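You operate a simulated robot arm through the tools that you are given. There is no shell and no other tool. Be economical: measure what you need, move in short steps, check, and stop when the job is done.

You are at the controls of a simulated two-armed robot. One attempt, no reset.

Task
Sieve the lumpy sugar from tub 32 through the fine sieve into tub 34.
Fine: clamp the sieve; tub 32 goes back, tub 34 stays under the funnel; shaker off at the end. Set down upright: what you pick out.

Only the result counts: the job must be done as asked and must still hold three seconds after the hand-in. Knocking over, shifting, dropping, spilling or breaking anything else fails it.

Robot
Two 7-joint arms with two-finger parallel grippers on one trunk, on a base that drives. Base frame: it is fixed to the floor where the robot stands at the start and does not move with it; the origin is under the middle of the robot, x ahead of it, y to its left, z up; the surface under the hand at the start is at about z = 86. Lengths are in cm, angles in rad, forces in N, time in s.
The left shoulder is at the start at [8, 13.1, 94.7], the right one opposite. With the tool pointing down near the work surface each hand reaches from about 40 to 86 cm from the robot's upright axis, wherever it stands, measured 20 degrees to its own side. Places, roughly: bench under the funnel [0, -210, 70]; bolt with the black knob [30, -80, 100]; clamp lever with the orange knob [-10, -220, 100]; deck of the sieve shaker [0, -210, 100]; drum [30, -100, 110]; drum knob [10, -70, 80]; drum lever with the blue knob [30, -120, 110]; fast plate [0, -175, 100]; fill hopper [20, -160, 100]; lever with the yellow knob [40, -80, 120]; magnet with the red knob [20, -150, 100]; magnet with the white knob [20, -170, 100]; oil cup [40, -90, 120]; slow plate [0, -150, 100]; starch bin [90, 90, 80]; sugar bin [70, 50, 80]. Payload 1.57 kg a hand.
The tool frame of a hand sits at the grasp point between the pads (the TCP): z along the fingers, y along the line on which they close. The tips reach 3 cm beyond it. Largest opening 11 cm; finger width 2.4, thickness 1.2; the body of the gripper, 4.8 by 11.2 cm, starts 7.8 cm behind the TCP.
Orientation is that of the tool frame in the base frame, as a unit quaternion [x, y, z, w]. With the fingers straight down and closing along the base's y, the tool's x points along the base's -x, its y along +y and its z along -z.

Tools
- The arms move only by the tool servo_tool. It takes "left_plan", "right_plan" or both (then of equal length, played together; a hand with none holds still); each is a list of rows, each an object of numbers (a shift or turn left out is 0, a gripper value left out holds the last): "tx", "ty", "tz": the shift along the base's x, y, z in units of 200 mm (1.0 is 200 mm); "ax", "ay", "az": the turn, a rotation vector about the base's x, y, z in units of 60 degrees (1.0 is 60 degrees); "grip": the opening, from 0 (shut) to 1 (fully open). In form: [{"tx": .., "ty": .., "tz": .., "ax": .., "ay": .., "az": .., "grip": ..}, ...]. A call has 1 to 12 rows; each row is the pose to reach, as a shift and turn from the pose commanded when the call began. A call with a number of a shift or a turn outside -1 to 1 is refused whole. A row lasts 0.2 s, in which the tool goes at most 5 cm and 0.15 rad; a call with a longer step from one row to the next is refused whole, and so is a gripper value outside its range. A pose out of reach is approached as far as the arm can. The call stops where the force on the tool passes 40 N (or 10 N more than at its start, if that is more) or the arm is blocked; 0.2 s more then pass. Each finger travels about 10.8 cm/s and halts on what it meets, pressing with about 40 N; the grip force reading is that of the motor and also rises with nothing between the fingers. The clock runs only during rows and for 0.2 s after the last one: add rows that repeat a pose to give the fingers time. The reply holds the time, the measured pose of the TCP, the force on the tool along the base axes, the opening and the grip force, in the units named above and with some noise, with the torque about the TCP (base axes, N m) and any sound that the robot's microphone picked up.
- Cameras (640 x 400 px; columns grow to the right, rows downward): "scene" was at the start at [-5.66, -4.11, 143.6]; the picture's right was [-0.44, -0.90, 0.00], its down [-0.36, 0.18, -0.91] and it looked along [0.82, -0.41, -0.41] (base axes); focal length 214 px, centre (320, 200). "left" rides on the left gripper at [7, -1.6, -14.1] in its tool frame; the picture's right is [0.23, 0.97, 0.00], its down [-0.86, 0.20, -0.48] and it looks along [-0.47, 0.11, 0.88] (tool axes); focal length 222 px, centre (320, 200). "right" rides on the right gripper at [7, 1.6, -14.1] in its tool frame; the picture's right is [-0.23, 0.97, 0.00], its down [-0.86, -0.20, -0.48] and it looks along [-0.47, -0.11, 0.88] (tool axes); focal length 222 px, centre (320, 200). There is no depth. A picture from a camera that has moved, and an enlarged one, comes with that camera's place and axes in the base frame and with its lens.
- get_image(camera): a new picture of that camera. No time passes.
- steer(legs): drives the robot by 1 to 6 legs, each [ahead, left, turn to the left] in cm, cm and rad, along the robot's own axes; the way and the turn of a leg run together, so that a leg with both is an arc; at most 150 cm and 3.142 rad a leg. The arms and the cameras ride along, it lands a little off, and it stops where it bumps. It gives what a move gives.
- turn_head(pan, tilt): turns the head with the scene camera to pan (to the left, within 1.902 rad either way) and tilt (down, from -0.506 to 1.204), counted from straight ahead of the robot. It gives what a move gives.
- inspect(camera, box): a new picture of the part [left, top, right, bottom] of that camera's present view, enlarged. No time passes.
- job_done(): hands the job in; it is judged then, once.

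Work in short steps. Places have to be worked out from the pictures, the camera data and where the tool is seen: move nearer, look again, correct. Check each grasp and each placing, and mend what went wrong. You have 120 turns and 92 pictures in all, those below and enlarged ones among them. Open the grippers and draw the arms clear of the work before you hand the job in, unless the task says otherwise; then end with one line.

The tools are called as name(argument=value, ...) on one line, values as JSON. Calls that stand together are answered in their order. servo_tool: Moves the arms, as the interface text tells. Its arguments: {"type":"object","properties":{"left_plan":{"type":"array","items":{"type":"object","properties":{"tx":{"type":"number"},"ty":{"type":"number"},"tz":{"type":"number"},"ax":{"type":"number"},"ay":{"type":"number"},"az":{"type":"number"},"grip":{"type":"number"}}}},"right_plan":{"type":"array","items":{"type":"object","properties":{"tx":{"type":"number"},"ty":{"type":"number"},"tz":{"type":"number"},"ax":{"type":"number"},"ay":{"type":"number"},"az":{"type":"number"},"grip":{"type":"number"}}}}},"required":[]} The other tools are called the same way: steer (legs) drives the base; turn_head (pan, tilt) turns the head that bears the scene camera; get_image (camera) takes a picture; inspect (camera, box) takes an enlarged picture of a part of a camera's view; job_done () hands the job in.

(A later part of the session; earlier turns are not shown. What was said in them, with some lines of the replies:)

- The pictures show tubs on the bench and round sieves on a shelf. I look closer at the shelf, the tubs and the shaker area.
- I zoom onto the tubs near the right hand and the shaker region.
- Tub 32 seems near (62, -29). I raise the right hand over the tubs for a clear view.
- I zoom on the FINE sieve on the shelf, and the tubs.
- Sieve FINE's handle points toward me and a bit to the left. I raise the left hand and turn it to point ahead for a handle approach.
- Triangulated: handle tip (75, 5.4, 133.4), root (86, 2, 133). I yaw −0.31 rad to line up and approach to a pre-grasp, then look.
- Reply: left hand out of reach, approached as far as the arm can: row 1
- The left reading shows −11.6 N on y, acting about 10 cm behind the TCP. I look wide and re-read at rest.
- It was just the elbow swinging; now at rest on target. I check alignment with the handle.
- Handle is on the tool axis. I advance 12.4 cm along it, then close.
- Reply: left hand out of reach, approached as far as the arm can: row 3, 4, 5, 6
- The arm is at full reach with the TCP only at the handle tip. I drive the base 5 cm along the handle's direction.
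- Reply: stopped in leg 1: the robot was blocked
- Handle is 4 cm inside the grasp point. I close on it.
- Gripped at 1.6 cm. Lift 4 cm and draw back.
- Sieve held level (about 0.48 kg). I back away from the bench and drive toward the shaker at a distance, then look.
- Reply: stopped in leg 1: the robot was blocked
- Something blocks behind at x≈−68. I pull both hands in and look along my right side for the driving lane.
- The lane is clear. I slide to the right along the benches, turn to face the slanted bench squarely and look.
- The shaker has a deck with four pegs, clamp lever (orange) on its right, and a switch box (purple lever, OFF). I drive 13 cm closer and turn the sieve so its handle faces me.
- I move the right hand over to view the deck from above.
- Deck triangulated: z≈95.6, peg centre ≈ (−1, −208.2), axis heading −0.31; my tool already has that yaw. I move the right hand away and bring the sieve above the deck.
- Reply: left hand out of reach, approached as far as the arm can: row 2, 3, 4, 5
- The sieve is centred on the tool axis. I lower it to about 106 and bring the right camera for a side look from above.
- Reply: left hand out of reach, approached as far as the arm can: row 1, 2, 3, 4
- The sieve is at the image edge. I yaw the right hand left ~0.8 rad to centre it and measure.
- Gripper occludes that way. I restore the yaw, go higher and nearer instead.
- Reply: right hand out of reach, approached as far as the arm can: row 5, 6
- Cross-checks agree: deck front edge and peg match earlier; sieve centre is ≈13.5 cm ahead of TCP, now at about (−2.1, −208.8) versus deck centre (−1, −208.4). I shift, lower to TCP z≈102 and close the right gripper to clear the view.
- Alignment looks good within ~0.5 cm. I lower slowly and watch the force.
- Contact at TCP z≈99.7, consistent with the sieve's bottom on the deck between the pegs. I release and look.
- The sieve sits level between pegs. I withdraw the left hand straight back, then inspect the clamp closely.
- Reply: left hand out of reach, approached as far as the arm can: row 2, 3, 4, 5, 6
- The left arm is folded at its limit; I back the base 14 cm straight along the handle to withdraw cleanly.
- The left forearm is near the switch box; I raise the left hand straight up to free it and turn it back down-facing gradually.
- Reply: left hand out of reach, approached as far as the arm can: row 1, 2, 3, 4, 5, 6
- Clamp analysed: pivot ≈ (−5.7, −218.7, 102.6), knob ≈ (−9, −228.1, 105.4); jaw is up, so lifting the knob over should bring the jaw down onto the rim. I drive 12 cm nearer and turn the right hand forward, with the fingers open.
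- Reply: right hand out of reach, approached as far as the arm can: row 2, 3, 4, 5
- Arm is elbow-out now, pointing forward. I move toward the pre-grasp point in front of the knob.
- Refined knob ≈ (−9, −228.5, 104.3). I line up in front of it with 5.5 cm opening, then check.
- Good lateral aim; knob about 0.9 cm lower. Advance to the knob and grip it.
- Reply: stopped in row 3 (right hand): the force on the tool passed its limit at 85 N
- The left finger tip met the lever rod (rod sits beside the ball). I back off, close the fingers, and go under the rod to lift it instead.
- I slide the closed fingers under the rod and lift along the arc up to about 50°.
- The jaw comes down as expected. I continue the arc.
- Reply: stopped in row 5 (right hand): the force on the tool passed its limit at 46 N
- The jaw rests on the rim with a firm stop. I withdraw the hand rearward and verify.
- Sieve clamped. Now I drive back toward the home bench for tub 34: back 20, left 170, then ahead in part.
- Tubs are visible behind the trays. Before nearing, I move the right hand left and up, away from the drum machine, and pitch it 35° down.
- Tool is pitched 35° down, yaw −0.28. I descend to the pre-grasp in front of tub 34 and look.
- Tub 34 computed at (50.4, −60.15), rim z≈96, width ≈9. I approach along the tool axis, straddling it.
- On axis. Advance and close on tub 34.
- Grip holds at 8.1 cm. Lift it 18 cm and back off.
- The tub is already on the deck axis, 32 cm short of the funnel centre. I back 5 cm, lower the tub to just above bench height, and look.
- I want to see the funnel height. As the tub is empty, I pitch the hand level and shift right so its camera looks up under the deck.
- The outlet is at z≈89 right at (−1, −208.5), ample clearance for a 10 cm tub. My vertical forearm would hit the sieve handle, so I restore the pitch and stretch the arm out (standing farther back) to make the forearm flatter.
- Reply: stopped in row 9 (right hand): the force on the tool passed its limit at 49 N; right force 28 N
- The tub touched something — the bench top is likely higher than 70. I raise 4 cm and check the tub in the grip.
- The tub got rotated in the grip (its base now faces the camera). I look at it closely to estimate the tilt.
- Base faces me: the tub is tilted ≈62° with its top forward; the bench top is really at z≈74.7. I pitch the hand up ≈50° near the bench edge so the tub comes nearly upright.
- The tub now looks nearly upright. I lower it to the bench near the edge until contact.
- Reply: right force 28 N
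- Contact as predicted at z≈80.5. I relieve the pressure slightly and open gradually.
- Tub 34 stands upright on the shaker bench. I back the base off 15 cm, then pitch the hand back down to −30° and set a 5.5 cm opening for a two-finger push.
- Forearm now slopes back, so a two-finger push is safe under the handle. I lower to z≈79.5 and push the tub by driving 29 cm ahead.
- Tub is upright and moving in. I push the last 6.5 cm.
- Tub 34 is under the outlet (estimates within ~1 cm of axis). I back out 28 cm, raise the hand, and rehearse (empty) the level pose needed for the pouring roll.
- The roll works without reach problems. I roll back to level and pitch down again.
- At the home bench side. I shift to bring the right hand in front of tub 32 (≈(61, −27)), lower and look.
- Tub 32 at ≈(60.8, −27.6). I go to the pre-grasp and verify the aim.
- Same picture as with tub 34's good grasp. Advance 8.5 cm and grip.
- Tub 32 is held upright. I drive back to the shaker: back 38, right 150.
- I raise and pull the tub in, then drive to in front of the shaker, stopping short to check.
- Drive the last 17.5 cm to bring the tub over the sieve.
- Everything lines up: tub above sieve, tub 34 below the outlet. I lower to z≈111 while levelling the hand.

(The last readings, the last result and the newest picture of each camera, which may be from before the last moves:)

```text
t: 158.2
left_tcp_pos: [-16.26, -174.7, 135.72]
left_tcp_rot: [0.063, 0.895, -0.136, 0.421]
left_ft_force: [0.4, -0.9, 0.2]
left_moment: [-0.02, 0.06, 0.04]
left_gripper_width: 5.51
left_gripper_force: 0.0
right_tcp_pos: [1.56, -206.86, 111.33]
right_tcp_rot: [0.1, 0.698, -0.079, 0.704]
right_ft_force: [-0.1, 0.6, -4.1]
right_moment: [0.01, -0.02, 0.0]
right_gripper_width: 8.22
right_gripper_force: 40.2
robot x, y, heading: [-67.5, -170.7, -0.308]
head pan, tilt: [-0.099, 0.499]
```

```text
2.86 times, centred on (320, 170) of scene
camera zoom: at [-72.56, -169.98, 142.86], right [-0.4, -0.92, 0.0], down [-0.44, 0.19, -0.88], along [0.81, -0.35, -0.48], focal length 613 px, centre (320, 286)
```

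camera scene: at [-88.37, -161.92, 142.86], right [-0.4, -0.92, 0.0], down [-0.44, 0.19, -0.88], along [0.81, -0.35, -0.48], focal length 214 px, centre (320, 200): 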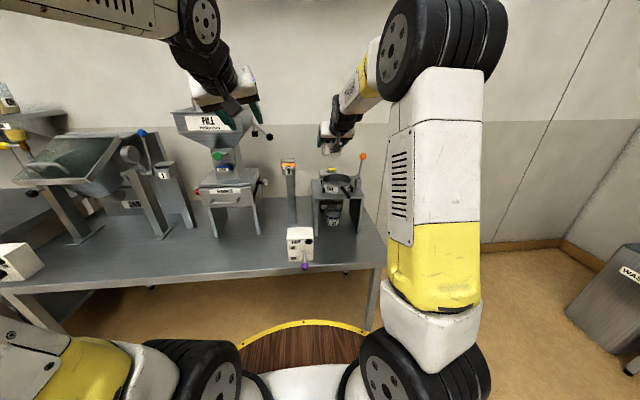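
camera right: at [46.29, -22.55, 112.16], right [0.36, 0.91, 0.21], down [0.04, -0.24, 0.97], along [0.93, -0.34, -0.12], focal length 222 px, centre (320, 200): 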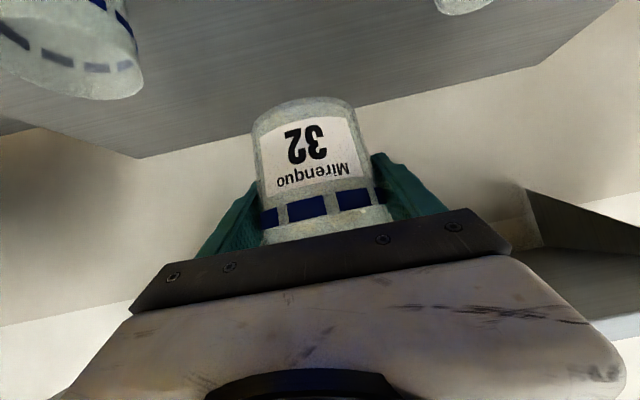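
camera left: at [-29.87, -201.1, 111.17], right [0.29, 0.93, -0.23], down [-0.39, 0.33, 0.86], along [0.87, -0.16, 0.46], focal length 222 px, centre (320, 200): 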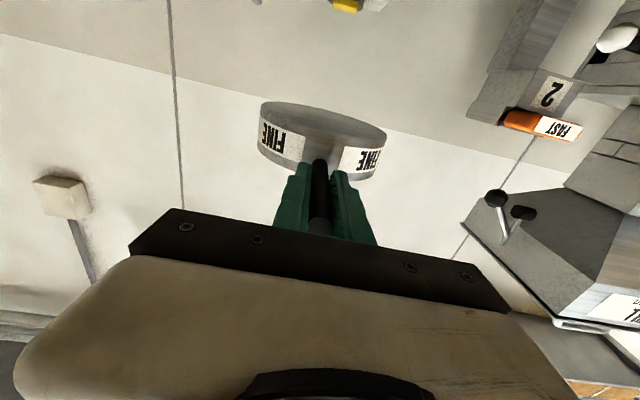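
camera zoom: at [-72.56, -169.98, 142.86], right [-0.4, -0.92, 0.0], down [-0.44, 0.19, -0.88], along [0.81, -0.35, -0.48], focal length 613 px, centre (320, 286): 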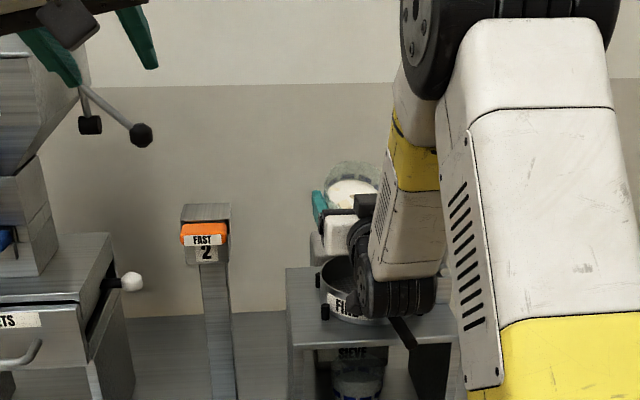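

Level, sugar still inside. Now I roll the tub to the right by 60° then on to about 130°.

servo_tool(right_plan=[{"ax": 0.13, "ay": -0.034}, {"ax": 0.26, "ay": -0.068}, {"ax": 0.39, "ay": -0.1}, {"ax": 0.52, "ay": -0.135}, {"ax": 0.65, "ay": -0.17}, {"ax": 0.78, "ay": -0.2}, {"ax": 0.91, "ay": -0.24}, {"ax": 0.968, "ay": -0.252}])

servo_tool(right_plan=[{"ax": 0.13, "ay": -0.034}, {"ax": 0.26, "ay": -0.068}, {"ax": 0.39, "ay": -0.1}, {"ax": 0.52, "ay": -0.135}, {"ax": 0.65, "ay": -0.17}, {"ax": 0.78, "ay": -0.2}, {"ax": 0.91, "ay": -0.24}, {"ax": 0.968, "ay": -0.252}])

inspect(camera="scene", box=[250, 100, 390, 240])

```text
t: 160.0
left_tcp_pos: [-16.25, -174.64, 135.54]
left_tcp_rot: [0.063, 0.895, -0.136, 0.421]
left_ft_force: [-0.6, 0.4, 0.0]
left_moment: [0.02, -0.01, -0.01]
left_gripper_width: 5.5
left_gripper_force: 0.1
right_tcp_pos: [1.72, -206.79, 111.3]
right_tcp_rot: [0.439, 0.553, 0.282, 0.65]
right_ft_force: [0.3, 0.6, -2.7]
right_moment: [0.03, -0.01, 0.0]
right_gripper_width: 8.22
right_gripper_force: 40.1
robot x, y, heading: [-67.32, -170.77, -0.309]
head pan, tilt: [-0.099, 0.499]
```

```text
t: 161.8
left_tcp_pos: [-16.16, -174.68, 135.68]
left_tcp_rot: [0.063, 0.895, -0.136, 0.421]
left_ft_force: [-0.4, 0.2, -0.1]
left_moment: [-0.02, 0.0, -0.01]
left_gripper_width: 5.49
left_gripper_force: 0.0
right_tcp_pos: [1.71, -206.85, 111.21]
right_tcp_rot: [0.658, 0.26, 0.568, 0.421]
right_ft_force: [-0.2, 0.6, -0.4]
right_moment: [-0.02, 0.03, -0.01]
right_gripper_width: 8.17
right_gripper_force: 39.6
robot x, y, heading: [-67.76, -170.29, -0.308]
head pan, tilt: [-0.099, 0.499]
```

```text
2.86 times, centred on (320, 170) of scene
camera zoom: at [-72.57, -169.98, 142.86], right [-0.4, -0.92, 0.0], down [-0.44, 0.19, -0.88], along [0.81, -0.35, -0.48], focal length 613 px, centre (320, 286)
```

zoom: 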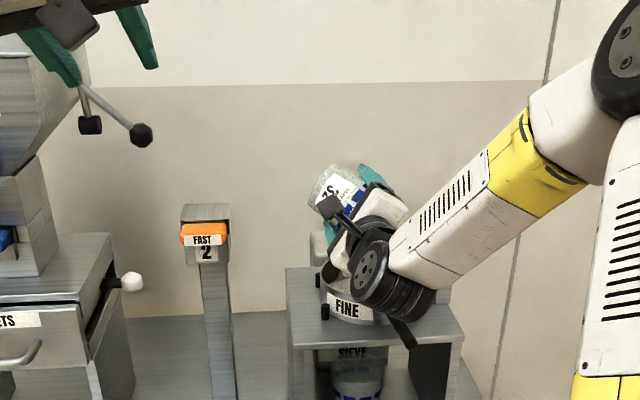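

The weight dropped to empty. I roll 30° more and hold for the rest to fall.

servo_tool(right_plan=[{"ax": 0.13, "ay": -0.034}, {"ax": 0.26, "ay": -0.068}, {"ax": 0.39, "ay": -0.1}, {"ax": 0.5, "ay": -0.13}, {"ax": 0.5, "ay": -0.13}, {"ax": 0.5, "ay": -0.13}, {"ax": 0.5, "ay": -0.13}, {"ax": 0.37, "ay": -0.1}, {"ax": 0.24, "ay": -0.068}, {"ax": 0.12, "ay": -0.034}, {"ax": 0, "ay": 0}])

servo_tool(right_plan=[{"ax": -0.13, "ay": 0.034}, {"ax": -0.26, "ay": 0.068}, {"ax": -0.39, "ay": 0.1}, {"ax": -0.52, "ay": 0.135}, {"ax": -0.65, "ay": 0.17}, {"ax": -0.78, "ay": 0.2}, {"ax": -0.91, "ay": 0.24}, {"ax": -0.968, "ay": 0.252}])

servo_tool(right_plan=[{"ax": -0.13, "ay": 0.034}, {"ax": -0.26, "ay": 0.068}, {"ax": -0.39, "ay": 0.1}, {"ax": -0.52, "ay": 0.135}, {"ax": -0.65, "ay": 0.17}, {"ax": -0.78, "ay": 0.2}, {"ax": -0.91, "ay": 0.24}, {"ax": -0.968, "ay": 0.252}])

servo_tool(right_plan=[{"tz": 0.1, "ax": 0.03, "ay": 0.11}, {"tz": 0.2, "ax": 0.06, "ay": 0.22}, {"tz": 0.35, "ax": 0.09, "ay": 0.34}, {"tz": 0.5, "ax": 0.12, "ay": 0.45}, {"tz": 0.6, "ax": 0.147, "ay": 0.565}, {"tz": 0.6, "ax": 0.147, "ay": 0.565}])

inspect(camera="scene", box=[260, 110, 380, 250])

```text
t: 164.2
left_tcp_pos: [-16.2, -174.55, 135.61]
left_tcp_rot: [0.063, 0.895, -0.136, 0.42]
left_ft_force: [0.3, 0.3, 0.1]
left_moment: [-0.02, 0.01, 0.0]
left_gripper_width: 5.49
left_gripper_force: 0.0
right_tcp_pos: [1.86, -206.84, 111.31]
right_tcp_rot: [0.657, 0.263, 0.568, 0.42]
right_ft_force: [0.4, -0.3, -0.7]
right_moment: [0.0, -0.03, -0.02]
right_gripper_width: 8.12
right_gripper_force: 40.2
robot x, y, heading: [-67.77, -170.3, -0.308]
head pan, tilt: [-0.099, 0.499]
```

```text
t: 166.0
left_tcp_pos: [-16.31, -174.68, 135.52]
left_tcp_rot: [0.063, 0.895, -0.136, 0.421]
left_ft_force: [0.1, 0.1, -1.1]
left_moment: [0.04, -0.01, -0.01]
left_gripper_width: 5.5
left_gripper_force: 0.0
right_tcp_pos: [1.79, -206.82, 111.31]
right_tcp_rot: [0.437, 0.555, 0.281, 0.65]
right_ft_force: [0.2, -0.5, -0.2]
right_moment: [0.01, -0.03, 0.01]
right_gripper_width: 8.12
right_gripper_force: 40.0
robot x, y, heading: [-67.67, -170.39, -0.306]
head pan, tilt: [-0.099, 0.499]
```

```text
t: 167.8
left_tcp_pos: [-16.33, -174.62, 135.61]
left_tcp_rot: [0.064, 0.895, -0.136, 0.421]
left_ft_force: [0.5, -0.3, 0.3]
left_moment: [-0.01, 0.03, -0.01]
left_gripper_width: 5.51
left_gripper_force: 0.1
right_tcp_pos: [1.68, -206.88, 111.41]
right_tcp_rot: [0.1, 0.698, -0.081, 0.704]
right_ft_force: [0.5, 0.1, -0.9]
right_moment: [-0.02, -0.02, -0.02]
right_gripper_width: 8.1
right_gripper_force: 40.0
robot x, y, heading: [-67.46, -170.23, -0.306]
head pan, tilt: [-0.099, 0.499]
```

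```text
t: 169.2
left_tcp_pos: [-16.21, -174.64, 135.67]
left_tcp_rot: [0.063, 0.895, -0.136, 0.42]
left_ft_force: [-0.1, -0.4, -0.3]
left_moment: [0.01, -0.01, 0.01]
left_gripper_width: 5.5
left_gripper_force: 0.0
right_tcp_pos: [1.62, -206.78, 123.38]
right_tcp_rot: [0.127, 0.877, -0.052, 0.461]
right_ft_force: [-0.1, -0.7, 0.0]
right_moment: [0.01, 0.0, 0.01]
right_gripper_width: 8.13
right_gripper_force: 40.4
robot x, y, heading: [-67.67, -170.72, -0.307]
head pan, tilt: [-0.099, 0.499]
```

```text
2.86 times, centred on (320, 180) of scene
camera zoom: at [-72.57, -169.98, 142.86], right [-0.4, -0.92, 0.0], down [-0.44, 0.19, -0.88], along [0.81, -0.35, -0.48], focal length 613 px, centre (320, 257)
```

zoom: 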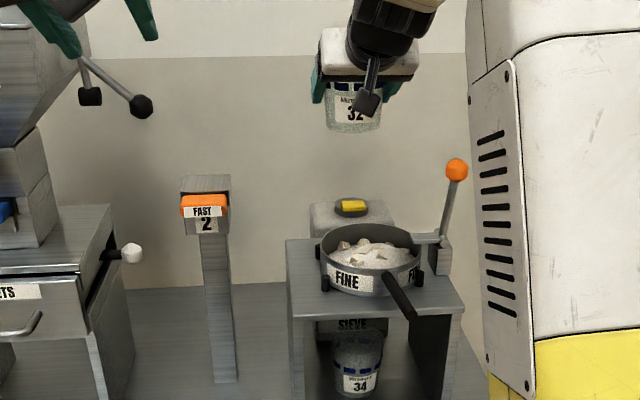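

All the sugar with lumps lies in the sieve, nothing spilled. Next, the switch: knob triangulated at (−27.7, −181.8, 77.1). I back off so the left arm can reach it, and lower the left hand.

steer(legs=[[-27, 0, 0], [0, -8.5, 0]])

servo_tool(left_plan=[{"tz": -0.2}, {"tz": -0.4}, {"tz": -0.6}, {"tz": -0.8}, {"tz": -1.0}, {"tz": -1.0}])

servo_tool(left_plan=[{"tz": -0.2}, {"tz": -0.4}, {"tz": -0.6}, {"tz": -0.8}, {"tz": -1.0}, {"tz": -1.0}])

```text
t: 171.8
left_tcp_pos: [-44.87, -174.42, 135.71]
left_tcp_rot: [0.064, 0.894, -0.136, 0.421]
left_ft_force: [-0.3, -0.5, 0.3]
left_moment: [-0.01, -0.01, -0.02]
left_gripper_width: 5.47
left_gripper_force: 0.0
right_tcp_pos: [-26.99, -206.62, 123.28]
right_tcp_rot: [0.127, 0.877, -0.053, 0.461]
right_ft_force: [0.0, -0.8, -0.4]
right_moment: [0.02, 0.0, -0.02]
right_gripper_width: 8.11
right_gripper_force: 40.4
robot x, y, heading: [-96.47, -170.53, -0.311]
head pan, tilt: [-0.099, 0.499]
```

```text
t: 173.2
left_tcp_pos: [-44.6, -174.4, 115.36]
left_tcp_rot: [0.064, 0.895, -0.136, 0.421]
left_ft_force: [0.0, 0.6, -0.4]
left_moment: [0.0, 0.0, 0.01]
left_gripper_width: 5.49
left_gripper_force: 0.0
right_tcp_pos: [-26.97, -206.54, 123.32]
right_tcp_rot: [0.128, 0.877, -0.053, 0.461]
right_ft_force: [-0.6, -0.1, -0.3]
right_moment: [-0.02, -0.01, 0.03]
right_gripper_width: 8.12
right_gripper_force: 39.7
robot x, y, heading: [-95.92, -170.34, -0.309]
head pan, tilt: [-0.099, 0.499]
```

```text
t: 174.6
left_tcp_pos: [-39.5, -176.81, 95.48]
left_tcp_rot: [0.064, 0.895, -0.136, 0.42]
left_ft_force: [0.0, -0.4, 1.2]
left_moment: [0.02, 0.0, -0.04]
left_gripper_width: 5.49
left_gripper_force: 0.0
left hand out of reach, approached as far as the arm can: row 2, 3, 4, 5, 6
right_tcp_pos: [-27.0, -206.66, 123.21]
right_tcp_rot: [0.128, 0.877, -0.053, 0.46]
right_ft_force: [0.7, 0.4, -1.7]
right_moment: [-0.02, 0.02, -0.04]
right_gripper_width: 8.13
right_gripper_force: 39.8
robot x, y, heading: [-96.14, -170.34, -0.31]
head pan, tilt: [-0.099, 0.499]
```

The arm is too folded; I back the base 10 cm more and then go to the pre-grasp near the knob.

steer(legs=[[-10, 0, 0]])

servo_tool(left_plan=[{"tx": 0.18, "ty": -0.05}, {"tx": 0.36, "ty": -0.1}, {"tx": 0.54, "ty": -0.16, "tz": -0.1}, {"tx": 0.6, "ty": -0.2, "tz": -0.3}, {"tx": 0.6, "ty": -0.22, "tz": -0.5}, {"tx": 0.6, "ty": -0.22, "tz": -0.55}])

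get_image(camera="left")

```text
t: 175.8
left_tcp_pos: [-48.98, -173.85, 95.5]
left_tcp_rot: [0.065, 0.895, -0.136, 0.42]
left_ft_force: [0.2, -0.6, 1.2]
left_moment: [0.0, 0.02, 0.03]
left_gripper_width: 5.5
left_gripper_force: 0.1
right_tcp_pos: [-36.51, -203.8, 123.33]
right_tcp_rot: [0.128, 0.877, -0.053, 0.46]
right_ft_force: [0.3, -0.5, -0.8]
right_moment: [-0.02, 0.01, 0.0]
right_gripper_width: 8.12
right_gripper_force: 40.2
robot x, y, heading: [-105.41, -167.69, -0.313]
head pan, tilt: [-0.099, 0.499]
```

```text
t: 177.2
left_tcp_pos: [-37.07, -178.21, 84.28]
left_tcp_rot: [0.064, 0.895, -0.136, 0.42]
left_ft_force: [-0.6, -0.2, -0.2]
left_moment: [0.02, 0.04, -0.01]
left_gripper_width: 5.5
left_gripper_force: 0.2
right_tcp_pos: [-36.49, -203.78, 123.48]
right_tcp_rot: [0.128, 0.877, -0.053, 0.461]
right_ft_force: [0.2, 0.4, 0.2]
right_moment: [-0.02, 0.03, -0.04]
right_gripper_width: 8.1
right_gripper_force: 41.0
robot x, y, heading: [-105.36, -167.26, -0.313]
head pan, tilt: [-0.099, 0.499]
```

```text
12 pictures are left
camera left: at [-52.39, -175.53, 87.76], right [0.08, 0.93, -0.36], down [0.24, 0.33, 0.91], along [0.97, -0.16, -0.2], focal length 222 px, centre (320, 200)
```

left: 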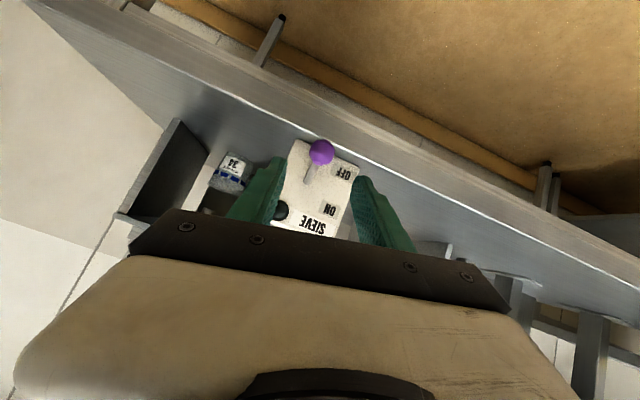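

The knob is right on the tool axis. I advance 11 cm and grip it.

servo_tool(left_plan=[{"tx": 0.15, "ty": -0.06, "tz": -0.115}, {"tx": 0.3, "ty": -0.12, "tz": -0.23}, {"tx": 0.4125, "ty": -0.166, "tz": -0.32}, {"tx": 0.4125, "ty": -0.166, "tz": -0.32}, {"tx": 0.4125, "ty": -0.166, "tz": -0.32, "grip": 0.3}, {"tx": 0.4125, "ty": -0.166, "tz": -0.32, "grip": 0.15}, {"tx": 0.4125, "ty": -0.166, "tz": -0.32, "grip": 0.15}])

```text
t: 178.8
left_tcp_pos: [-32.33, -183.47, 81.35]
left_tcp_rot: [0.065, 0.895, -0.137, 0.42]
left_ft_force: [0.0, 0.2, -0.2]
left_moment: [-0.04, 0.05, -0.02]
left_gripper_width: 1.68
left_gripper_force: 0.1
left hand out of reach, approached as far as the arm can: row 2, 3, 4, 5, 6, 7
right_tcp_pos: [-36.61, -203.77, 123.25]
right_tcp_rot: [0.128, 0.877, -0.053, 0.461]
right_ft_force: [-0.2, -0.2, 0.1]
right_moment: [-0.01, -0.01, 0.01]
right_gripper_width: 8.13
right_gripper_force: 39.6
robot x, y, heading: [-105.43, -167.42, -0.314]
head pan, tilt: [-0.099, 0.499]
```

Out of reach by a few cm in that pose. I open, retreat, lower at the retreat spot, and will close in with the base.

servo_tool(left_plan=[{"grip": 0.5}, {"tx": -0.12, "ty": 0.1, "tz": 0.0, "grip": 0.5}, {"tx": -0.25, "ty": 0.2, "tz": 0.0, "grip": 0.5}, {"tx": -0.28, "ty": 0.25, "tz": -0.08}, {"tx": -0.28, "ty": 0.25, "tz": -0.17}, {"tx": -0.28, "ty": 0.25, "tz": -0.17}])

```text
t: 180.2
left_tcp_pos: [-38.37, -178.8, 78.43]
left_tcp_rot: [0.065, 0.895, -0.136, 0.42]
left_ft_force: [-0.5, 0.6, 0.8]
left_moment: [0.01, 0.0, -0.02]
left_gripper_width: 5.46
left_gripper_force: 0.0
left hand out of reach, approached as far as the arm can: row 5, 6
right_tcp_pos: [-36.44, -203.75, 123.36]
right_tcp_rot: [0.128, 0.877, -0.053, 0.461]
right_ft_force: [-0.6, -0.8, -1.0]
right_moment: [0.0, 0.0, 0.03]
right_gripper_width: 8.13
right_gripper_force: 40.1
robot x, y, heading: [-105.82, -166.96, -0.307]
head pan, tilt: [-0.099, 0.499]
```

Now drive 9.9 cm forward to bring the knob between the fingers, and grip.

steer(legs=[[9.9, 0.3, 0]])

servo_tool(left_plan=[{"grip": 0.4}, {"grip": 0.25}, {"grip": 0.12}, {"grip": 0.12}, {"grip": 0.12}])

get_image(camera="left")

```text
t: 181.3
left_tcp_pos: [-28.54, -181.72, 78.49]
left_tcp_rot: [0.065, 0.895, -0.136, 0.42]
left_ft_force: [0.5, -0.2, 0.1]
left_moment: [0.01, -0.04, 0.03]
left_gripper_width: 5.5
left_gripper_force: 0.0
right_tcp_pos: [-26.79, -206.65, 123.32]
right_tcp_rot: [0.128, 0.877, -0.053, 0.461]
right_ft_force: [1.4, -0.2, 0.0]
right_moment: [0.01, 0.01, 0.01]
right_gripper_width: 8.11
right_gripper_force: 39.5
robot x, y, heading: [-96.31, -169.92, -0.31]
head pan, tilt: [-0.099, 0.499]
```

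```text
t: 182.5
left_tcp_pos: [-28.39, -181.19, 78.35]
left_tcp_rot: [0.062, 0.896, -0.132, 0.42]
left_ft_force: [9.2, 31.4, -3.4]
left_moment: [0.34, 0.04, 0.19]
left_gripper_width: 2.92
left_gripper_force: 39.1
right_tcp_pos: [-26.68, -206.45, 123.41]
right_tcp_rot: [0.128, 0.877, -0.054, 0.461]
right_ft_force: [-0.7, -0.6, 0.0]
right_moment: [-0.03, -0.04, -0.01]
right_gripper_width: 8.11
right_gripper_force: 40.2
robot x, y, heading: [-96.16, -169.64, -0.31]
head pan, tilt: [-0.099, 0.499]
```

```text
11 pictures are left
camera left: at [-43.69, -178.6, 81.96], right [0.07, 0.93, -0.35], down [0.24, 0.33, 0.91], along [0.97, -0.15, -0.2], focal length 222 px, centre (320, 200)
```

left: 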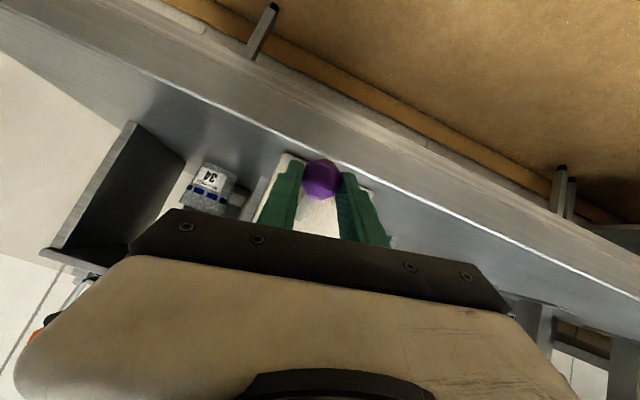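

The ball is gripped (2.9 cm). I lift it along its arc to ON, relieving the side load.

servo_tool(left_plan=[{"ty": 0.025}, {"ty": 0.025, "tx": -0.01, "tz": 0.05}, {"ty": 0.025, "tx": -0.018, "tz": 0.1}, {"ty": 0.025, "tx": -0.02, "tz": 0.15}, {"ty": 0.025, "tx": -0.015, "tz": 0.2}, {"ty": 0.025, "tx": 0.0, "tz": 0.25}])

```text
t: 183.9
left_tcp_pos: [-28.48, -181.05, 83.47]
left_tcp_rot: [0.066, 0.895, -0.136, 0.42]
left_ft_force: [2.2, 21.0, -2.3]
left_moment: [0.52, 0.15, 0.1]
left_gripper_width: 3.18
left_gripper_force: 10.4
right_tcp_pos: [-26.76, -206.59, 123.31]
right_tcp_rot: [0.128, 0.877, -0.053, 0.461]
right_ft_force: [0.3, 0.5, -1.0]
right_moment: [-0.02, 0.01, -0.01]
right_gripper_width: 8.11
right_gripper_force: 39.7
robot x, y, heading: [-95.87, -169.93, -0.308]
head pan, tilt: [-0.099, 0.499]
```

inspect(camera="scene", box=[240, 130, 400, 300])

```text
2.35 times, centred on (320, 215) of scene
camera zoom: at [-100.78, -169.38, 142.86], right [-0.4, -0.92, 0.0], down [-0.44, 0.19, -0.88], along [0.8, -0.35, -0.48], focal length 505 px, centre (320, 165)
```

zoom: 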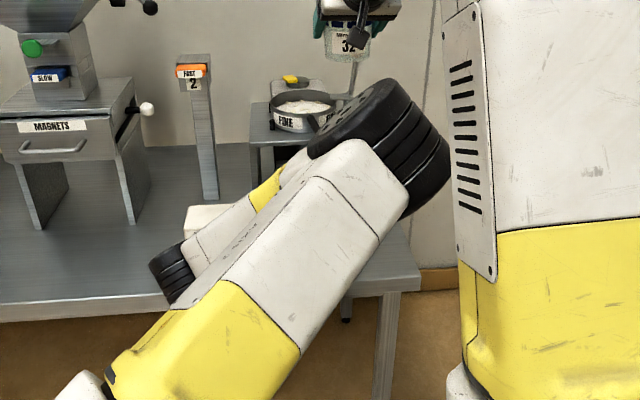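

I can't see the switch from here. I wait two seconds holding, listening for the shaker.

servo_tool(left_plan=[{"tz": 0.01}, {"tz": 0.02}, {"tz": 0.02}, {"tz": 0.02}, {"tz": 0.02}, {"tz": 0.02}, {"tz": 0.02}, {"tz": 0.02}, {"tz": 0.02}, {"tz": 0.02}])

get_image(camera="left")

```text
t: 186.1
left_tcp_pos: [-28.42, -181.06, 83.75]
left_tcp_rot: [0.065, 0.895, -0.135, 0.42]
left_ft_force: [12.2, 18.7, -0.4]
left_moment: [0.45, -0.36, 0.13]
left_gripper_width: 3.22
left_gripper_force: 10.5
right_tcp_pos: [-26.71, -206.56, 123.4]
right_tcp_rot: [0.127, 0.877, -0.052, 0.461]
right_ft_force: [0.7, 0.0, 0.3]
right_moment: [0.0, 0.0, 0.0]
right_gripper_width: 8.1
right_gripper_force: 40.3
robot x, y, heading: [-96.18, -169.75, -0.311]
head pan, tilt: [-0.099, 0.499]
```

```text
9 pictures are left
camera left: at [-43.72, -178.37, 87.26], right [0.08, 0.93, -0.36], down [0.24, 0.33, 0.91], along [0.97, -0.16, -0.2], focal length 222 px, centre (320, 200)
```

left: 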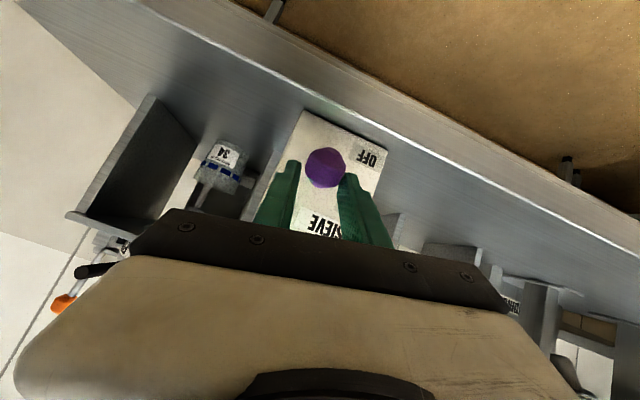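

The knob has risen; I push it further up to find the end stop.

servo_tool(left_plan=[{"tz": 0.03, "tx": 0.005, "grip": 0.05}, {"tz": 0.06, "tx": 0.015}, {"tz": 0.09, "tx": 0.025}, {"tz": 0.12, "tx": 0.04}, {"tz": 0.12, "tx": 0.04}])

inspect(camera="left", box=[160, 90, 420, 250])

```text
t: 186.9
left_tcp_pos: [-28.23, -180.98, 84.8]
left_tcp_rot: [0.065, 0.898, -0.131, 0.415]
left_ft_force: [9.8, -0.8, -12.9]
left_moment: [0.0, -0.71, 0.27]
left_gripper_width: 2.94
left_gripper_force: 38.9
right_tcp_pos: [-26.66, -206.53, 123.29]
right_tcp_rot: [0.128, 0.876, -0.053, 0.461]
right_ft_force: [-0.1, -1.2, -0.4]
right_moment: [0.01, -0.01, -0.03]
right_gripper_width: 8.1
right_gripper_force: 39.5
robot x, y, heading: [-95.89, -169.89, -0.311]
head pan, tilt: [-0.099, 0.499]
stopped in row 3 (left hand): the force on the tool passed its limit at 42 N (the readings are from after the stop); the commanded pose is now the measured one
```

```text
2.46 times, centred on (290, 170) of left
camera zoom: at [-43.46, -178.37, 88.51], right [0.07, 0.93, -0.35], down [0.25, 0.32, 0.91], along [0.97, -0.15, -0.21], focal length 547 px, centre (394, 274)
```

zoom: 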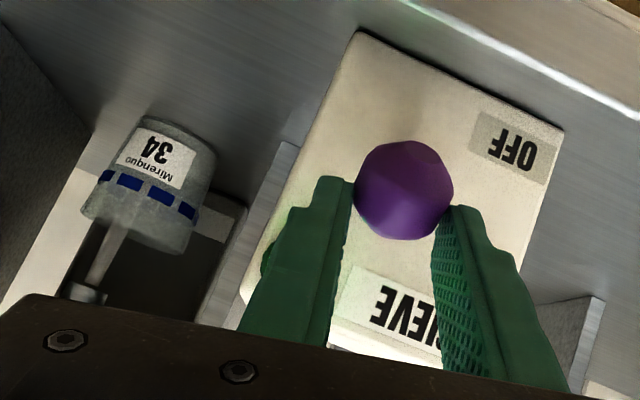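

A sugar stream is falling from the outlet into tub 34 — the shaker is on. I hold and wait for it to finish.

servo_tool(left_plan=[{"tz": -0.01}, {"tz": -0.01}, {"tz": -0.01}, {"tz": -0.01}, {"tz": -0.01}, {"tz": -0.01}, {"tz": -0.01}, {"tz": -0.01}, {"tz": -0.01}, {"tz": -0.01}, {"tz": -0.01}, {"tz": -0.01}])

servo_tool(left_plan=[{"tz": 0}, {"tz": 0}, {"tz": 0}, {"tz": 0}, {"tz": 0}, {"tz": 0}, {"tz": 0}, {"tz": 0}, {"tz": 0}, {"tz": 0}, {"tz": 0}, {"tz": 0}])

servo_tool(left_plan=[{"tz": 0}, {"tz": 0}, {"tz": 0}, {"tz": 0}, {"tz": 0}, {"tz": 0}, {"tz": 0}, {"tz": 0}, {"tz": 0}, {"tz": 0}, {"tz": 0}, {"tz": 0}])

servo_tool(left_plan=[{"tz": 0}, {"tz": 0}, {"tz": 0}, {"tz": 0}, {"tz": 0}, {"tz": 0}, {"tz": 0}, {"tz": 0}, {"tz": 0}, {"tz": 0}, {"tz": 0}, {"tz": 0}])

servo_tool(left_plan=[{"tz": 0}, {"tz": 0}, {"tz": 0}, {"tz": 0}, {"tz": 0}, {"tz": 0}, {"tz": 0}, {"tz": 0}, {"tz": 0}, {"tz": 0}, {"tz": 0}, {"tz": 0}])

inspect(camera="left", box=[160, 90, 420, 250])

```text
t: 189.5
left_tcp_pos: [-28.36, -181.0, 84.74]
left_tcp_rot: [0.065, 0.897, -0.132, 0.416]
left_ft_force: [10.5, 4.9, 12.9]
left_moment: [-0.22, -1.27, 0.29]
left_gripper_width: 2.93
left_gripper_force: 39.3
right_tcp_pos: [-26.78, -206.68, 123.4]
right_tcp_rot: [0.128, 0.877, -0.053, 0.46]
right_ft_force: [0.0, -0.8, -0.5]
right_moment: [0.0, 0.0, 0.03]
right_gripper_width: 8.06
right_gripper_force: 39.6
robot x, y, heading: [-95.99, -170.28, -0.313]
head pan, tilt: [-0.099, 0.499]
```

```text
t: 192.1
left_tcp_pos: [-28.42, -180.98, 84.68]
left_tcp_rot: [0.064, 0.898, -0.131, 0.416]
left_ft_force: [10.4, 5.3, 8.8]
left_moment: [-0.11, -0.99, 0.2]
left_gripper_width: 2.93
left_gripper_force: 39.3
right_tcp_pos: [-26.79, -206.61, 123.38]
right_tcp_rot: [0.129, 0.877, -0.054, 0.461]
right_ft_force: [-0.5, -0.3, 0.0]
right_moment: [0.01, 0.02, 0.02]
right_gripper_width: 8.09
right_gripper_force: 39.8
robot x, y, heading: [-95.44, -170.2, -0.308]
head pan, tilt: [-0.099, 0.499]
```

```text
t: 194.7
left_tcp_pos: [-28.35, -180.95, 84.66]
left_tcp_rot: [0.066, 0.898, -0.132, 0.415]
left_ft_force: [6.7, 5.9, 2.9]
left_moment: [0.05, -0.46, 0.16]
left_gripper_width: 2.94
left_gripper_force: 38.7
right_tcp_pos: [-26.67, -206.63, 123.2]
right_tcp_rot: [0.129, 0.877, -0.053, 0.461]
right_ft_force: [-0.4, 0.8, -0.7]
right_moment: [0.02, 0.02, 0.03]
right_gripper_width: 8.09
right_gripper_force: 40.2
robot x, y, heading: [-96.07, -169.91, -0.314]
head pan, tilt: [-0.099, 0.499]
```

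```text
t: 197.3
left_tcp_pos: [-28.35, -181.01, 84.76]
left_tcp_rot: [0.065, 0.897, -0.132, 0.416]
left_ft_force: [1.9, 7.1, -1.6]
left_moment: [0.18, 0.02, 0.07]
left_gripper_width: 2.92
left_gripper_force: 39.1
right_tcp_pos: [-26.74, -206.57, 123.29]
right_tcp_rot: [0.128, 0.877, -0.052, 0.46]
right_ft_force: [-0.7, 0.2, -1.1]
right_moment: [-0.04, 0.03, -0.03]
right_gripper_width: 8.06
right_gripper_force: 40.2
robot x, y, heading: [-95.52, -170.11, -0.311]
head pan, tilt: [-0.099, 0.499]
```

```text
t: 199.9
left_tcp_pos: [-28.44, -181.01, 84.72]
left_tcp_rot: [0.067, 0.897, -0.133, 0.415]
left_ft_force: [-0.4, 8.0, -3.0]
left_moment: [0.23, 0.25, 0.01]
left_gripper_width: 2.91
left_gripper_force: 39.3
right_tcp_pos: [-26.64, -206.69, 123.39]
right_tcp_rot: [0.129, 0.877, -0.054, 0.46]
right_ft_force: [0.1, 0.2, -0.5]
right_moment: [-0.01, 0.01, -0.05]
right_gripper_width: 8.09
right_gripper_force: 40.4
robot x, y, heading: [-95.73, -170.3, -0.311]
head pan, tilt: [-0.099, 0.499]
```

```text
2.46 times, centred on (290, 170) of left
camera zoom: at [-43.54, -178.35, 88.35], right [0.07, 0.93, -0.35], down [0.25, 0.32, 0.91], along [0.97, -0.15, -0.21], focal length 547 px, centre (394, 274)
```

zoom: 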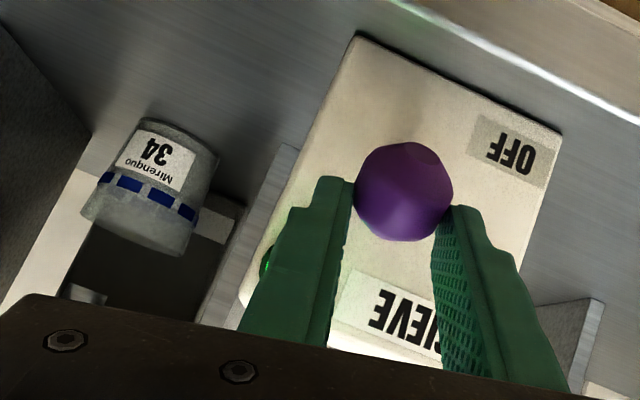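

The stream has ended (green lamp lit). I press the lever back down to OFF.

servo_tool(left_plan=[{"tz": -0.06, "tx": -0.012}, {"tz": -0.12, "tx": -0.02}, {"tz": -0.18, "tx": -0.022}, {"tz": -0.24, "tx": -0.018}, {"tz": -0.3, "tx": -0.006}, {"tz": -0.34, "tx": 0.0}, {"tz": -0.37, "tx": 0.005}])

inspect(camera="left", box=[160, 90, 420, 250])

```text
t: 201.5
left_tcp_pos: [-28.53, -181.28, 78.16]
left_tcp_rot: [0.063, 0.897, -0.13, 0.418]
left_ft_force: [20.7, 16.1, 15.6]
left_moment: [-0.06, -0.92, 0.29]
left_gripper_width: 2.96
left_gripper_force: 39.7
left hand out of reach, approached as far as the arm can: row 6, 7
right_tcp_pos: [-26.54, -206.49, 123.37]
right_tcp_rot: [0.128, 0.877, -0.053, 0.461]
right_ft_force: [0.6, -0.5, -0.7]
right_moment: [0.0, 0.0, -0.01]
right_gripper_width: 8.06
right_gripper_force: 40.1
robot x, y, heading: [-95.91, -170.14, -0.317]
head pan, tilt: [-0.099, 0.499]
```

```text
2.46 times, centred on (290, 170) of left
camera zoom: at [-43.74, -178.74, 81.82], right [0.07, 0.93, -0.35], down [0.24, 0.32, 0.91], along [0.97, -0.15, -0.2], focal length 547 px, centre (394, 274)
```

zoom: 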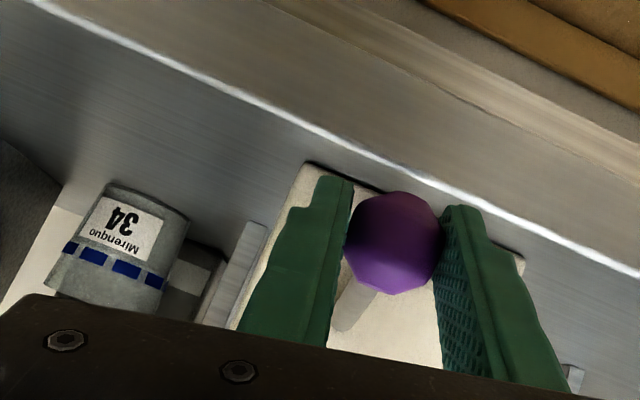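

The lever is at its starting OFF position. I open, back off 14 cm and raise the left hand, then check with the scene camera.

servo_tool(left_plan=[{"grip": 0.3}, {"grip": 0.5}, {"grip": 0.5}])

steer(legs=[[-14, 0, 0]])

servo_tool(left_plan=[{"tz": 0.2}, {"tz": 0.4}, {"tz": 0.6}, {"tz": 0.8}, {"tz": 1.0}, {"tz": 1.0}])

servo_tool(left_plan=[{"tz": 0.2, "ty": 0.1}, {"tz": 0.4, "ty": 0.2}, {"tz": 0.6, "ty": 0.3}, {"tz": 0.8, "ty": 0.4}, {"tz": 1.0, "ty": 0.4}, {"tz": 1.0, "ty": 0.4}])

inspect(camera="scene", box=[240, 120, 380, 270])

```text
t: 202.3
left_tcp_pos: [-28.81, -181.71, 78.01]
left_tcp_rot: [0.065, 0.898, -0.132, 0.415]
left_ft_force: [0.3, -0.1, 0.2]
left_moment: [-0.01, 0.0, 0.01]
left_gripper_width: 5.47
left_gripper_force: 0.1
right_tcp_pos: [-26.75, -206.8, 123.38]
right_tcp_rot: [0.128, 0.876, -0.053, 0.461]
right_ft_force: [0.3, 0.4, -0.7]
right_moment: [0.0, -0.02, -0.02]
right_gripper_width: 8.1
right_gripper_force: 40.4
robot x, y, heading: [-95.83, -170.45, -0.306]
head pan, tilt: [-0.099, 0.499]
```

```text
t: 203.7
left_tcp_pos: [-42.36, -177.22, 77.98]
left_tcp_rot: [0.066, 0.898, -0.132, 0.415]
left_ft_force: [-0.7, -0.1, -0.1]
left_moment: [0.0, 0.03, -0.05]
left_gripper_width: 5.51
left_gripper_force: 0.0
right_tcp_pos: [-40.25, -202.46, 123.26]
right_tcp_rot: [0.129, 0.877, -0.054, 0.46]
right_ft_force: [-0.3, -0.6, -0.8]
right_moment: [0.03, 0.01, -0.03]
right_gripper_width: 8.09
right_gripper_force: 39.7
robot x, y, heading: [-109.59, -165.73, -0.316]
head pan, tilt: [-0.099, 0.499]
```

```text
t: 205.1
left_tcp_pos: [-42.2, -177.26, 97.8]
left_tcp_rot: [0.066, 0.898, -0.131, 0.415]
left_ft_force: [0.3, -0.6, -0.4]
left_moment: [0.01, -0.01, 0.01]
left_gripper_width: 5.51
left_gripper_force: 0.0
right_tcp_pos: [-40.31, -202.32, 123.36]
right_tcp_rot: [0.13, 0.876, -0.054, 0.461]
right_ft_force: [-0.2, 0.0, -1.3]
right_moment: [0.02, -0.01, -0.01]
right_gripper_width: 8.1
right_gripper_force: 40.3
robot x, y, heading: [-109.36, -165.59, -0.315]
head pan, tilt: [-0.099, 0.499]
```

```text
t: 206.5
left_tcp_pos: [-42.39, -169.59, 118.21]
left_tcp_rot: [0.066, 0.897, -0.132, 0.416]
left_ft_force: [-0.2, -1.0, -0.5]
left_moment: [0.0, 0.02, 0.02]
left_gripper_width: 5.5
left_gripper_force: 0.1
right_tcp_pos: [-40.36, -202.45, 123.31]
right_tcp_rot: [0.13, 0.876, -0.054, 0.461]
right_ft_force: [0.6, 0.4, 0.3]
right_moment: [0.01, -0.01, 0.02]
right_gripper_width: 8.08
right_gripper_force: 40.0
robot x, y, heading: [-109.76, -166.15, -0.316]
head pan, tilt: [-0.099, 0.499]
```

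```text
2.67 times, centred on (310, 195) of scene
camera zoom: at [-114.37, -165.03, 142.86], right [-0.4, -0.92, 0.0], down [-0.44, 0.19, -0.88], along [0.8, -0.35, -0.48], focal length 572 px, centre (347, 213)
```

zoom: 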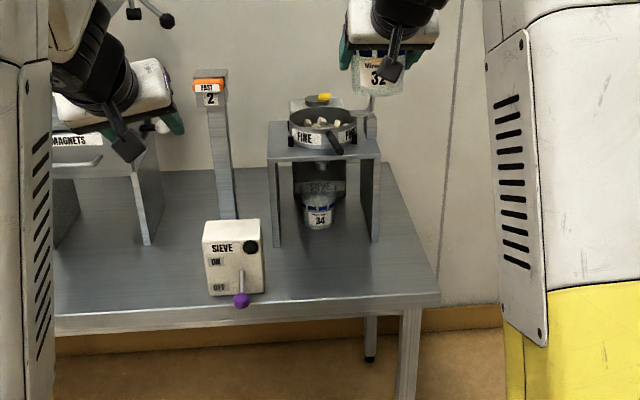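

All good: only lumps remain on the sieve, lever OFF, lamp off, tub 34 under the funnel. Now tub 32 goes home: drive left.

steer(legs=[[0, 100, 0], [0, 60, 0]])

```text
t: 214.6
left_tcp_pos: [7.48, -18.58, 118.16]
left_tcp_rot: [0.069, 0.898, -0.134, 0.414]
left_ft_force: [0.9, -0.4, -0.5]
left_moment: [-0.02, -0.02, -0.04]
left_gripper_width: 5.51
left_gripper_force: 0.1
right_tcp_pos: [9.27, -51.48, 123.34]
right_tcp_rot: [0.133, 0.876, -0.055, 0.46]
right_ft_force: [0.1, 0.2, -0.6]
right_moment: [-0.03, 0.02, 0.01]
right_gripper_width: 8.04
right_gripper_force: 39.8
robot x, y, heading: [-59.51, -14.42, -0.32]
head pan, tilt: [-0.099, 0.499]
```

Left 39 and ahead 36, then re-read.

steer(legs=[[0, 38.9, 0], [36, 0, 0]])

```text
t: 218.9
left_tcp_pos: [53.63, 5.79, 118.04]
left_tcp_rot: [0.068, 0.898, -0.134, 0.414]
left_ft_force: [-0.8, -0.3, 0.5]
left_moment: [0.01, 0.03, 0.01]
left_gripper_width: 5.5
left_gripper_force: 0.1
right_tcp_pos: [55.46, -27.16, 123.32]
right_tcp_rot: [0.131, 0.876, -0.055, 0.46]
right_ft_force: [0.3, 0.7, -0.4]
right_moment: [0.02, 0.0, 0.01]
right_gripper_width: 8.09
right_gripper_force: 40.1
robot x, y, heading: [-13.35, 9.93, -0.319]
head pan, tilt: [-0.099, 0.499]
```

Now with the arm: shift 5.9 cm ahead over its spot and descend.

servo_tool(right_plan=[{"tx": 0.15, "ty": -0.015}, {"tx": 0.292, "ty": -0.03}, {"tx": 0.292, "ty": -0.03, "tz": -0.2}, {"tx": 0.292, "ty": -0.03, "tz": -0.4}, {"tx": 0.292, "ty": -0.03, "tz": -0.6}, {"tx": 0.292, "ty": -0.03, "tz": -0.8}, {"tx": 0.292, "ty": -0.03, "tz": -1.0}, {"tx": 0.292, "ty": -0.03, "tz": -1.0}])

get_image(camera="right")

```text
t: 220.7
left_tcp_pos: [53.75, 5.72, 118.25]
left_tcp_rot: [0.069, 0.897, -0.134, 0.415]
left_ft_force: [-0.2, 0.7, 0.6]
left_moment: [-0.02, 0.0, 0.01]
left_gripper_width: 5.52
left_gripper_force: 0.0
right_tcp_pos: [61.08, -28.08, 103.34]
right_tcp_rot: [0.132, 0.876, -0.055, 0.46]
right_ft_force: [-0.3, -0.7, -0.4]
right_moment: [0.0, 0.01, -0.03]
right_gripper_width: 8.05
right_gripper_force: 39.8
robot x, y, heading: [-13.25, 10.39, -0.321]
head pan, tilt: [-0.099, 0.499]
```

```text
4 pictures are left
camera right: at [46.52, -22.08, 105.6], right [0.4, 0.89, 0.21], down [0.03, -0.24, 0.97], along [0.92, -0.38, -0.12], focal length 222 px, centre (320, 200)
```

right: 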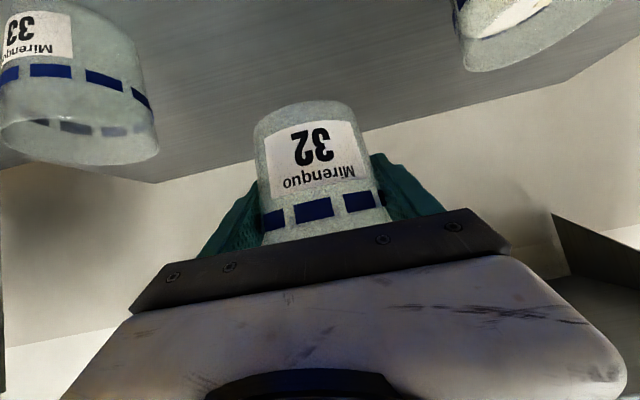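

Tub upright over its free spot. Lower to the grasp height and check contact.

servo_tool(right_plan=[{"tx": 0.01, "ty": 0.015, "tz": -0.2}, {"tx": 0.01, "ty": 0.015, "tz": -0.4}, {"tx": 0.01, "ty": 0.015, "tz": -0.55}, {"tx": 0.01, "ty": 0.015, "tz": -0.6}, {"tx": 0.01, "ty": 0.015, "tz": -0.62}])

```text
t: 221.9
left_tcp_pos: [53.63, 5.82, 118.16]
left_tcp_rot: [0.07, 0.897, -0.134, 0.414]
left_ft_force: [-0.1, 0.5, -0.3]
left_moment: [-0.03, 0.0, 0.02]
left_gripper_width: 5.52
left_gripper_force: 0.1
right_tcp_pos: [61.62, -27.34, 90.81]
right_tcp_rot: [0.132, 0.876, -0.055, 0.461]
right_ft_force: [-0.3, 1.0, -0.5]
right_moment: [0.01, 0.0, 0.01]
right_gripper_width: 8.07
right_gripper_force: 40.3
robot x, y, heading: [-13.37, 10.18, -0.322]
head pan, tilt: [-0.099, 0.499]
```

No contact yet; lower by a few mm.

servo_tool(right_plan=[{"tz": -0.01}, {"tz": -0.02}, {"tz": -0.02}])

```text
t: 222.7
left_tcp_pos: [53.68, 5.74, 118.18]
left_tcp_rot: [0.068, 0.897, -0.133, 0.415]
left_ft_force: [-0.2, -0.2, 0.1]
left_moment: [-0.01, -0.03, 0.01]
left_gripper_width: 5.51
left_gripper_force: 0.1
right_tcp_pos: [61.65, -27.42, 90.68]
right_tcp_rot: [0.13, 0.875, -0.054, 0.462]
right_ft_force: [-1.0, 1.3, 10.7]
right_moment: [0.11, 0.07, 0.04]
right_gripper_width: 8.09
right_gripper_force: 40.1
robot x, y, heading: [-12.99, 10.41, -0.323]
head pan, tilt: [-0.099, 0.499]
```

Contact (10 N). I release gradually, then back straight out along the tool axis.

servo_tool(right_plan=[{"tz": 0.01, "grip": 0.77}, {"tz": 0.01, "grip": 0.85}, {"tz": 0.01, "grip": 1}, {"tz": 0.01, "grip": 1}, {"tx": -0.1, "ty": 0.03, "tz": 0.08, "grip": 1}, {"tx": -0.27, "ty": 0.08, "tz": 0.2, "grip": 1}, {"tx": -0.44, "ty": 0.13, "tz": 0.32, "grip": 1}, {"tx": -0.6, "ty": 0.175, "tz": 0.43, "grip": 1}])

get_image(camera="right")

```text
t: 224.5
left_tcp_pos: [53.8, 5.8, 118.0]
left_tcp_rot: [0.069, 0.897, -0.133, 0.415]
left_ft_force: [0.3, -0.3, -0.1]
left_moment: [0.0, 0.02, 0.02]
left_gripper_width: 5.48
left_gripper_force: 0.0
right_tcp_pos: [49.34, -23.91, 99.18]
right_tcp_rot: [0.131, 0.876, -0.055, 0.46]
right_ft_force: [0.7, -0.8, 0.8]
right_moment: [-0.02, -0.01, 0.0]
right_gripper_width: 11.01
right_gripper_force: 0.0
robot x, y, heading: [-13.28, 10.09, -0.323]
head pan, tilt: [-0.099, 0.499]
```

```text
3 pictures are left
camera right: at [34.76, -18.07, 101.44], right [0.4, 0.89, 0.21], down [0.03, -0.24, 0.97], along [0.92, -0.38, -0.12], focal length 222 px, centre (320, 200)
```

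right: 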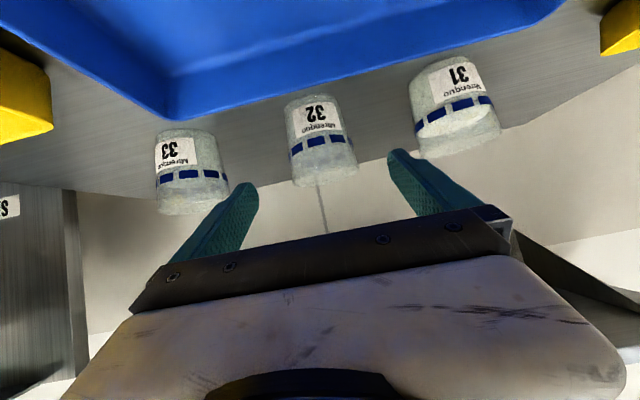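

Tub 32 stands upright in its row. I raise and clear both arms, open the grippers and back away.

servo_tool(right_plan=[{"tz": 0.2}, {"tz": 0.4}, {"tz": 0.6}, {"tz": 0.8}, {"tz": 0.8}], left_plan=[{"tz": 0.05, "grip": 0.7}, {"tz": 0.1, "grip": 1}, {"tz": 0.1, "grip": 1}, {"tz": 0.1, "grip": 1}, {"tz": 0.1, "grip": 1}])

steer(legs=[[-28, 0, 0]])

get_image(camera="scene")

```text
t: 225.7
left_tcp_pos: [53.65, 5.67, 120.19]
left_tcp_rot: [0.068, 0.897, -0.133, 0.415]
left_ft_force: [0.6, 0.4, 0.3]
left_moment: [-0.02, 0.02, -0.03]
left_gripper_width: 11.01
left_gripper_force: 0.1
right_tcp_pos: [49.43, -23.99, 114.92]
right_tcp_rot: [0.132, 0.876, -0.054, 0.46]
right_ft_force: [0.3, 0.2, 1.2]
right_moment: [0.0, -0.02, -0.02]
right_gripper_width: 11.0
right_gripper_force: 0.0
robot x, y, heading: [-13.29, 10.19, -0.319]
head pan, tilt: [-0.099, 0.499]
```

```text
t: 227.7
left_tcp_pos: [27.12, 14.23, 120.15]
left_tcp_rot: [0.072, 0.897, -0.135, 0.414]
left_ft_force: [-0.7, -0.5, -0.6]
left_moment: [0.01, 0.0, -0.03]
left_gripper_width: 11.0
left_gripper_force: 0.1
right_tcp_pos: [22.67, -15.61, 114.89]
right_tcp_rot: [0.135, 0.876, -0.057, 0.46]
right_ft_force: [-0.5, -0.1, 0.6]
right_moment: [-0.01, -0.02, -0.01]
right_gripper_width: 11.0
right_gripper_force: 0.0
robot x, y, heading: [-39.85, 18.97, -0.327]
head pan, tilt: [-0.099, 0.499]
```

```text
2 pictures are left
camera scene: at [-44.8, 19.55, 142.86], right [-0.41, -0.91, 0.0], down [-0.44, 0.2, -0.88], along [0.8, -0.36, -0.48], focal length 214 px, centre (320, 200)
```

scene: 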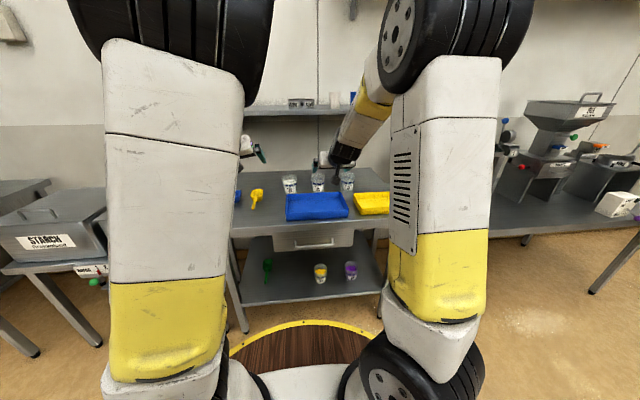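

The home bench is in order, both arms are clear and the grippers are open. I hand the job in.

job_done()

```text
The job is handed in.
```

The sugar from tub 32 is sieved into tub 34, which stands under the funnel. The fine sieve is clamped with only the lumps left on it, the shaker is off, and tub 32 is back upright in its place.
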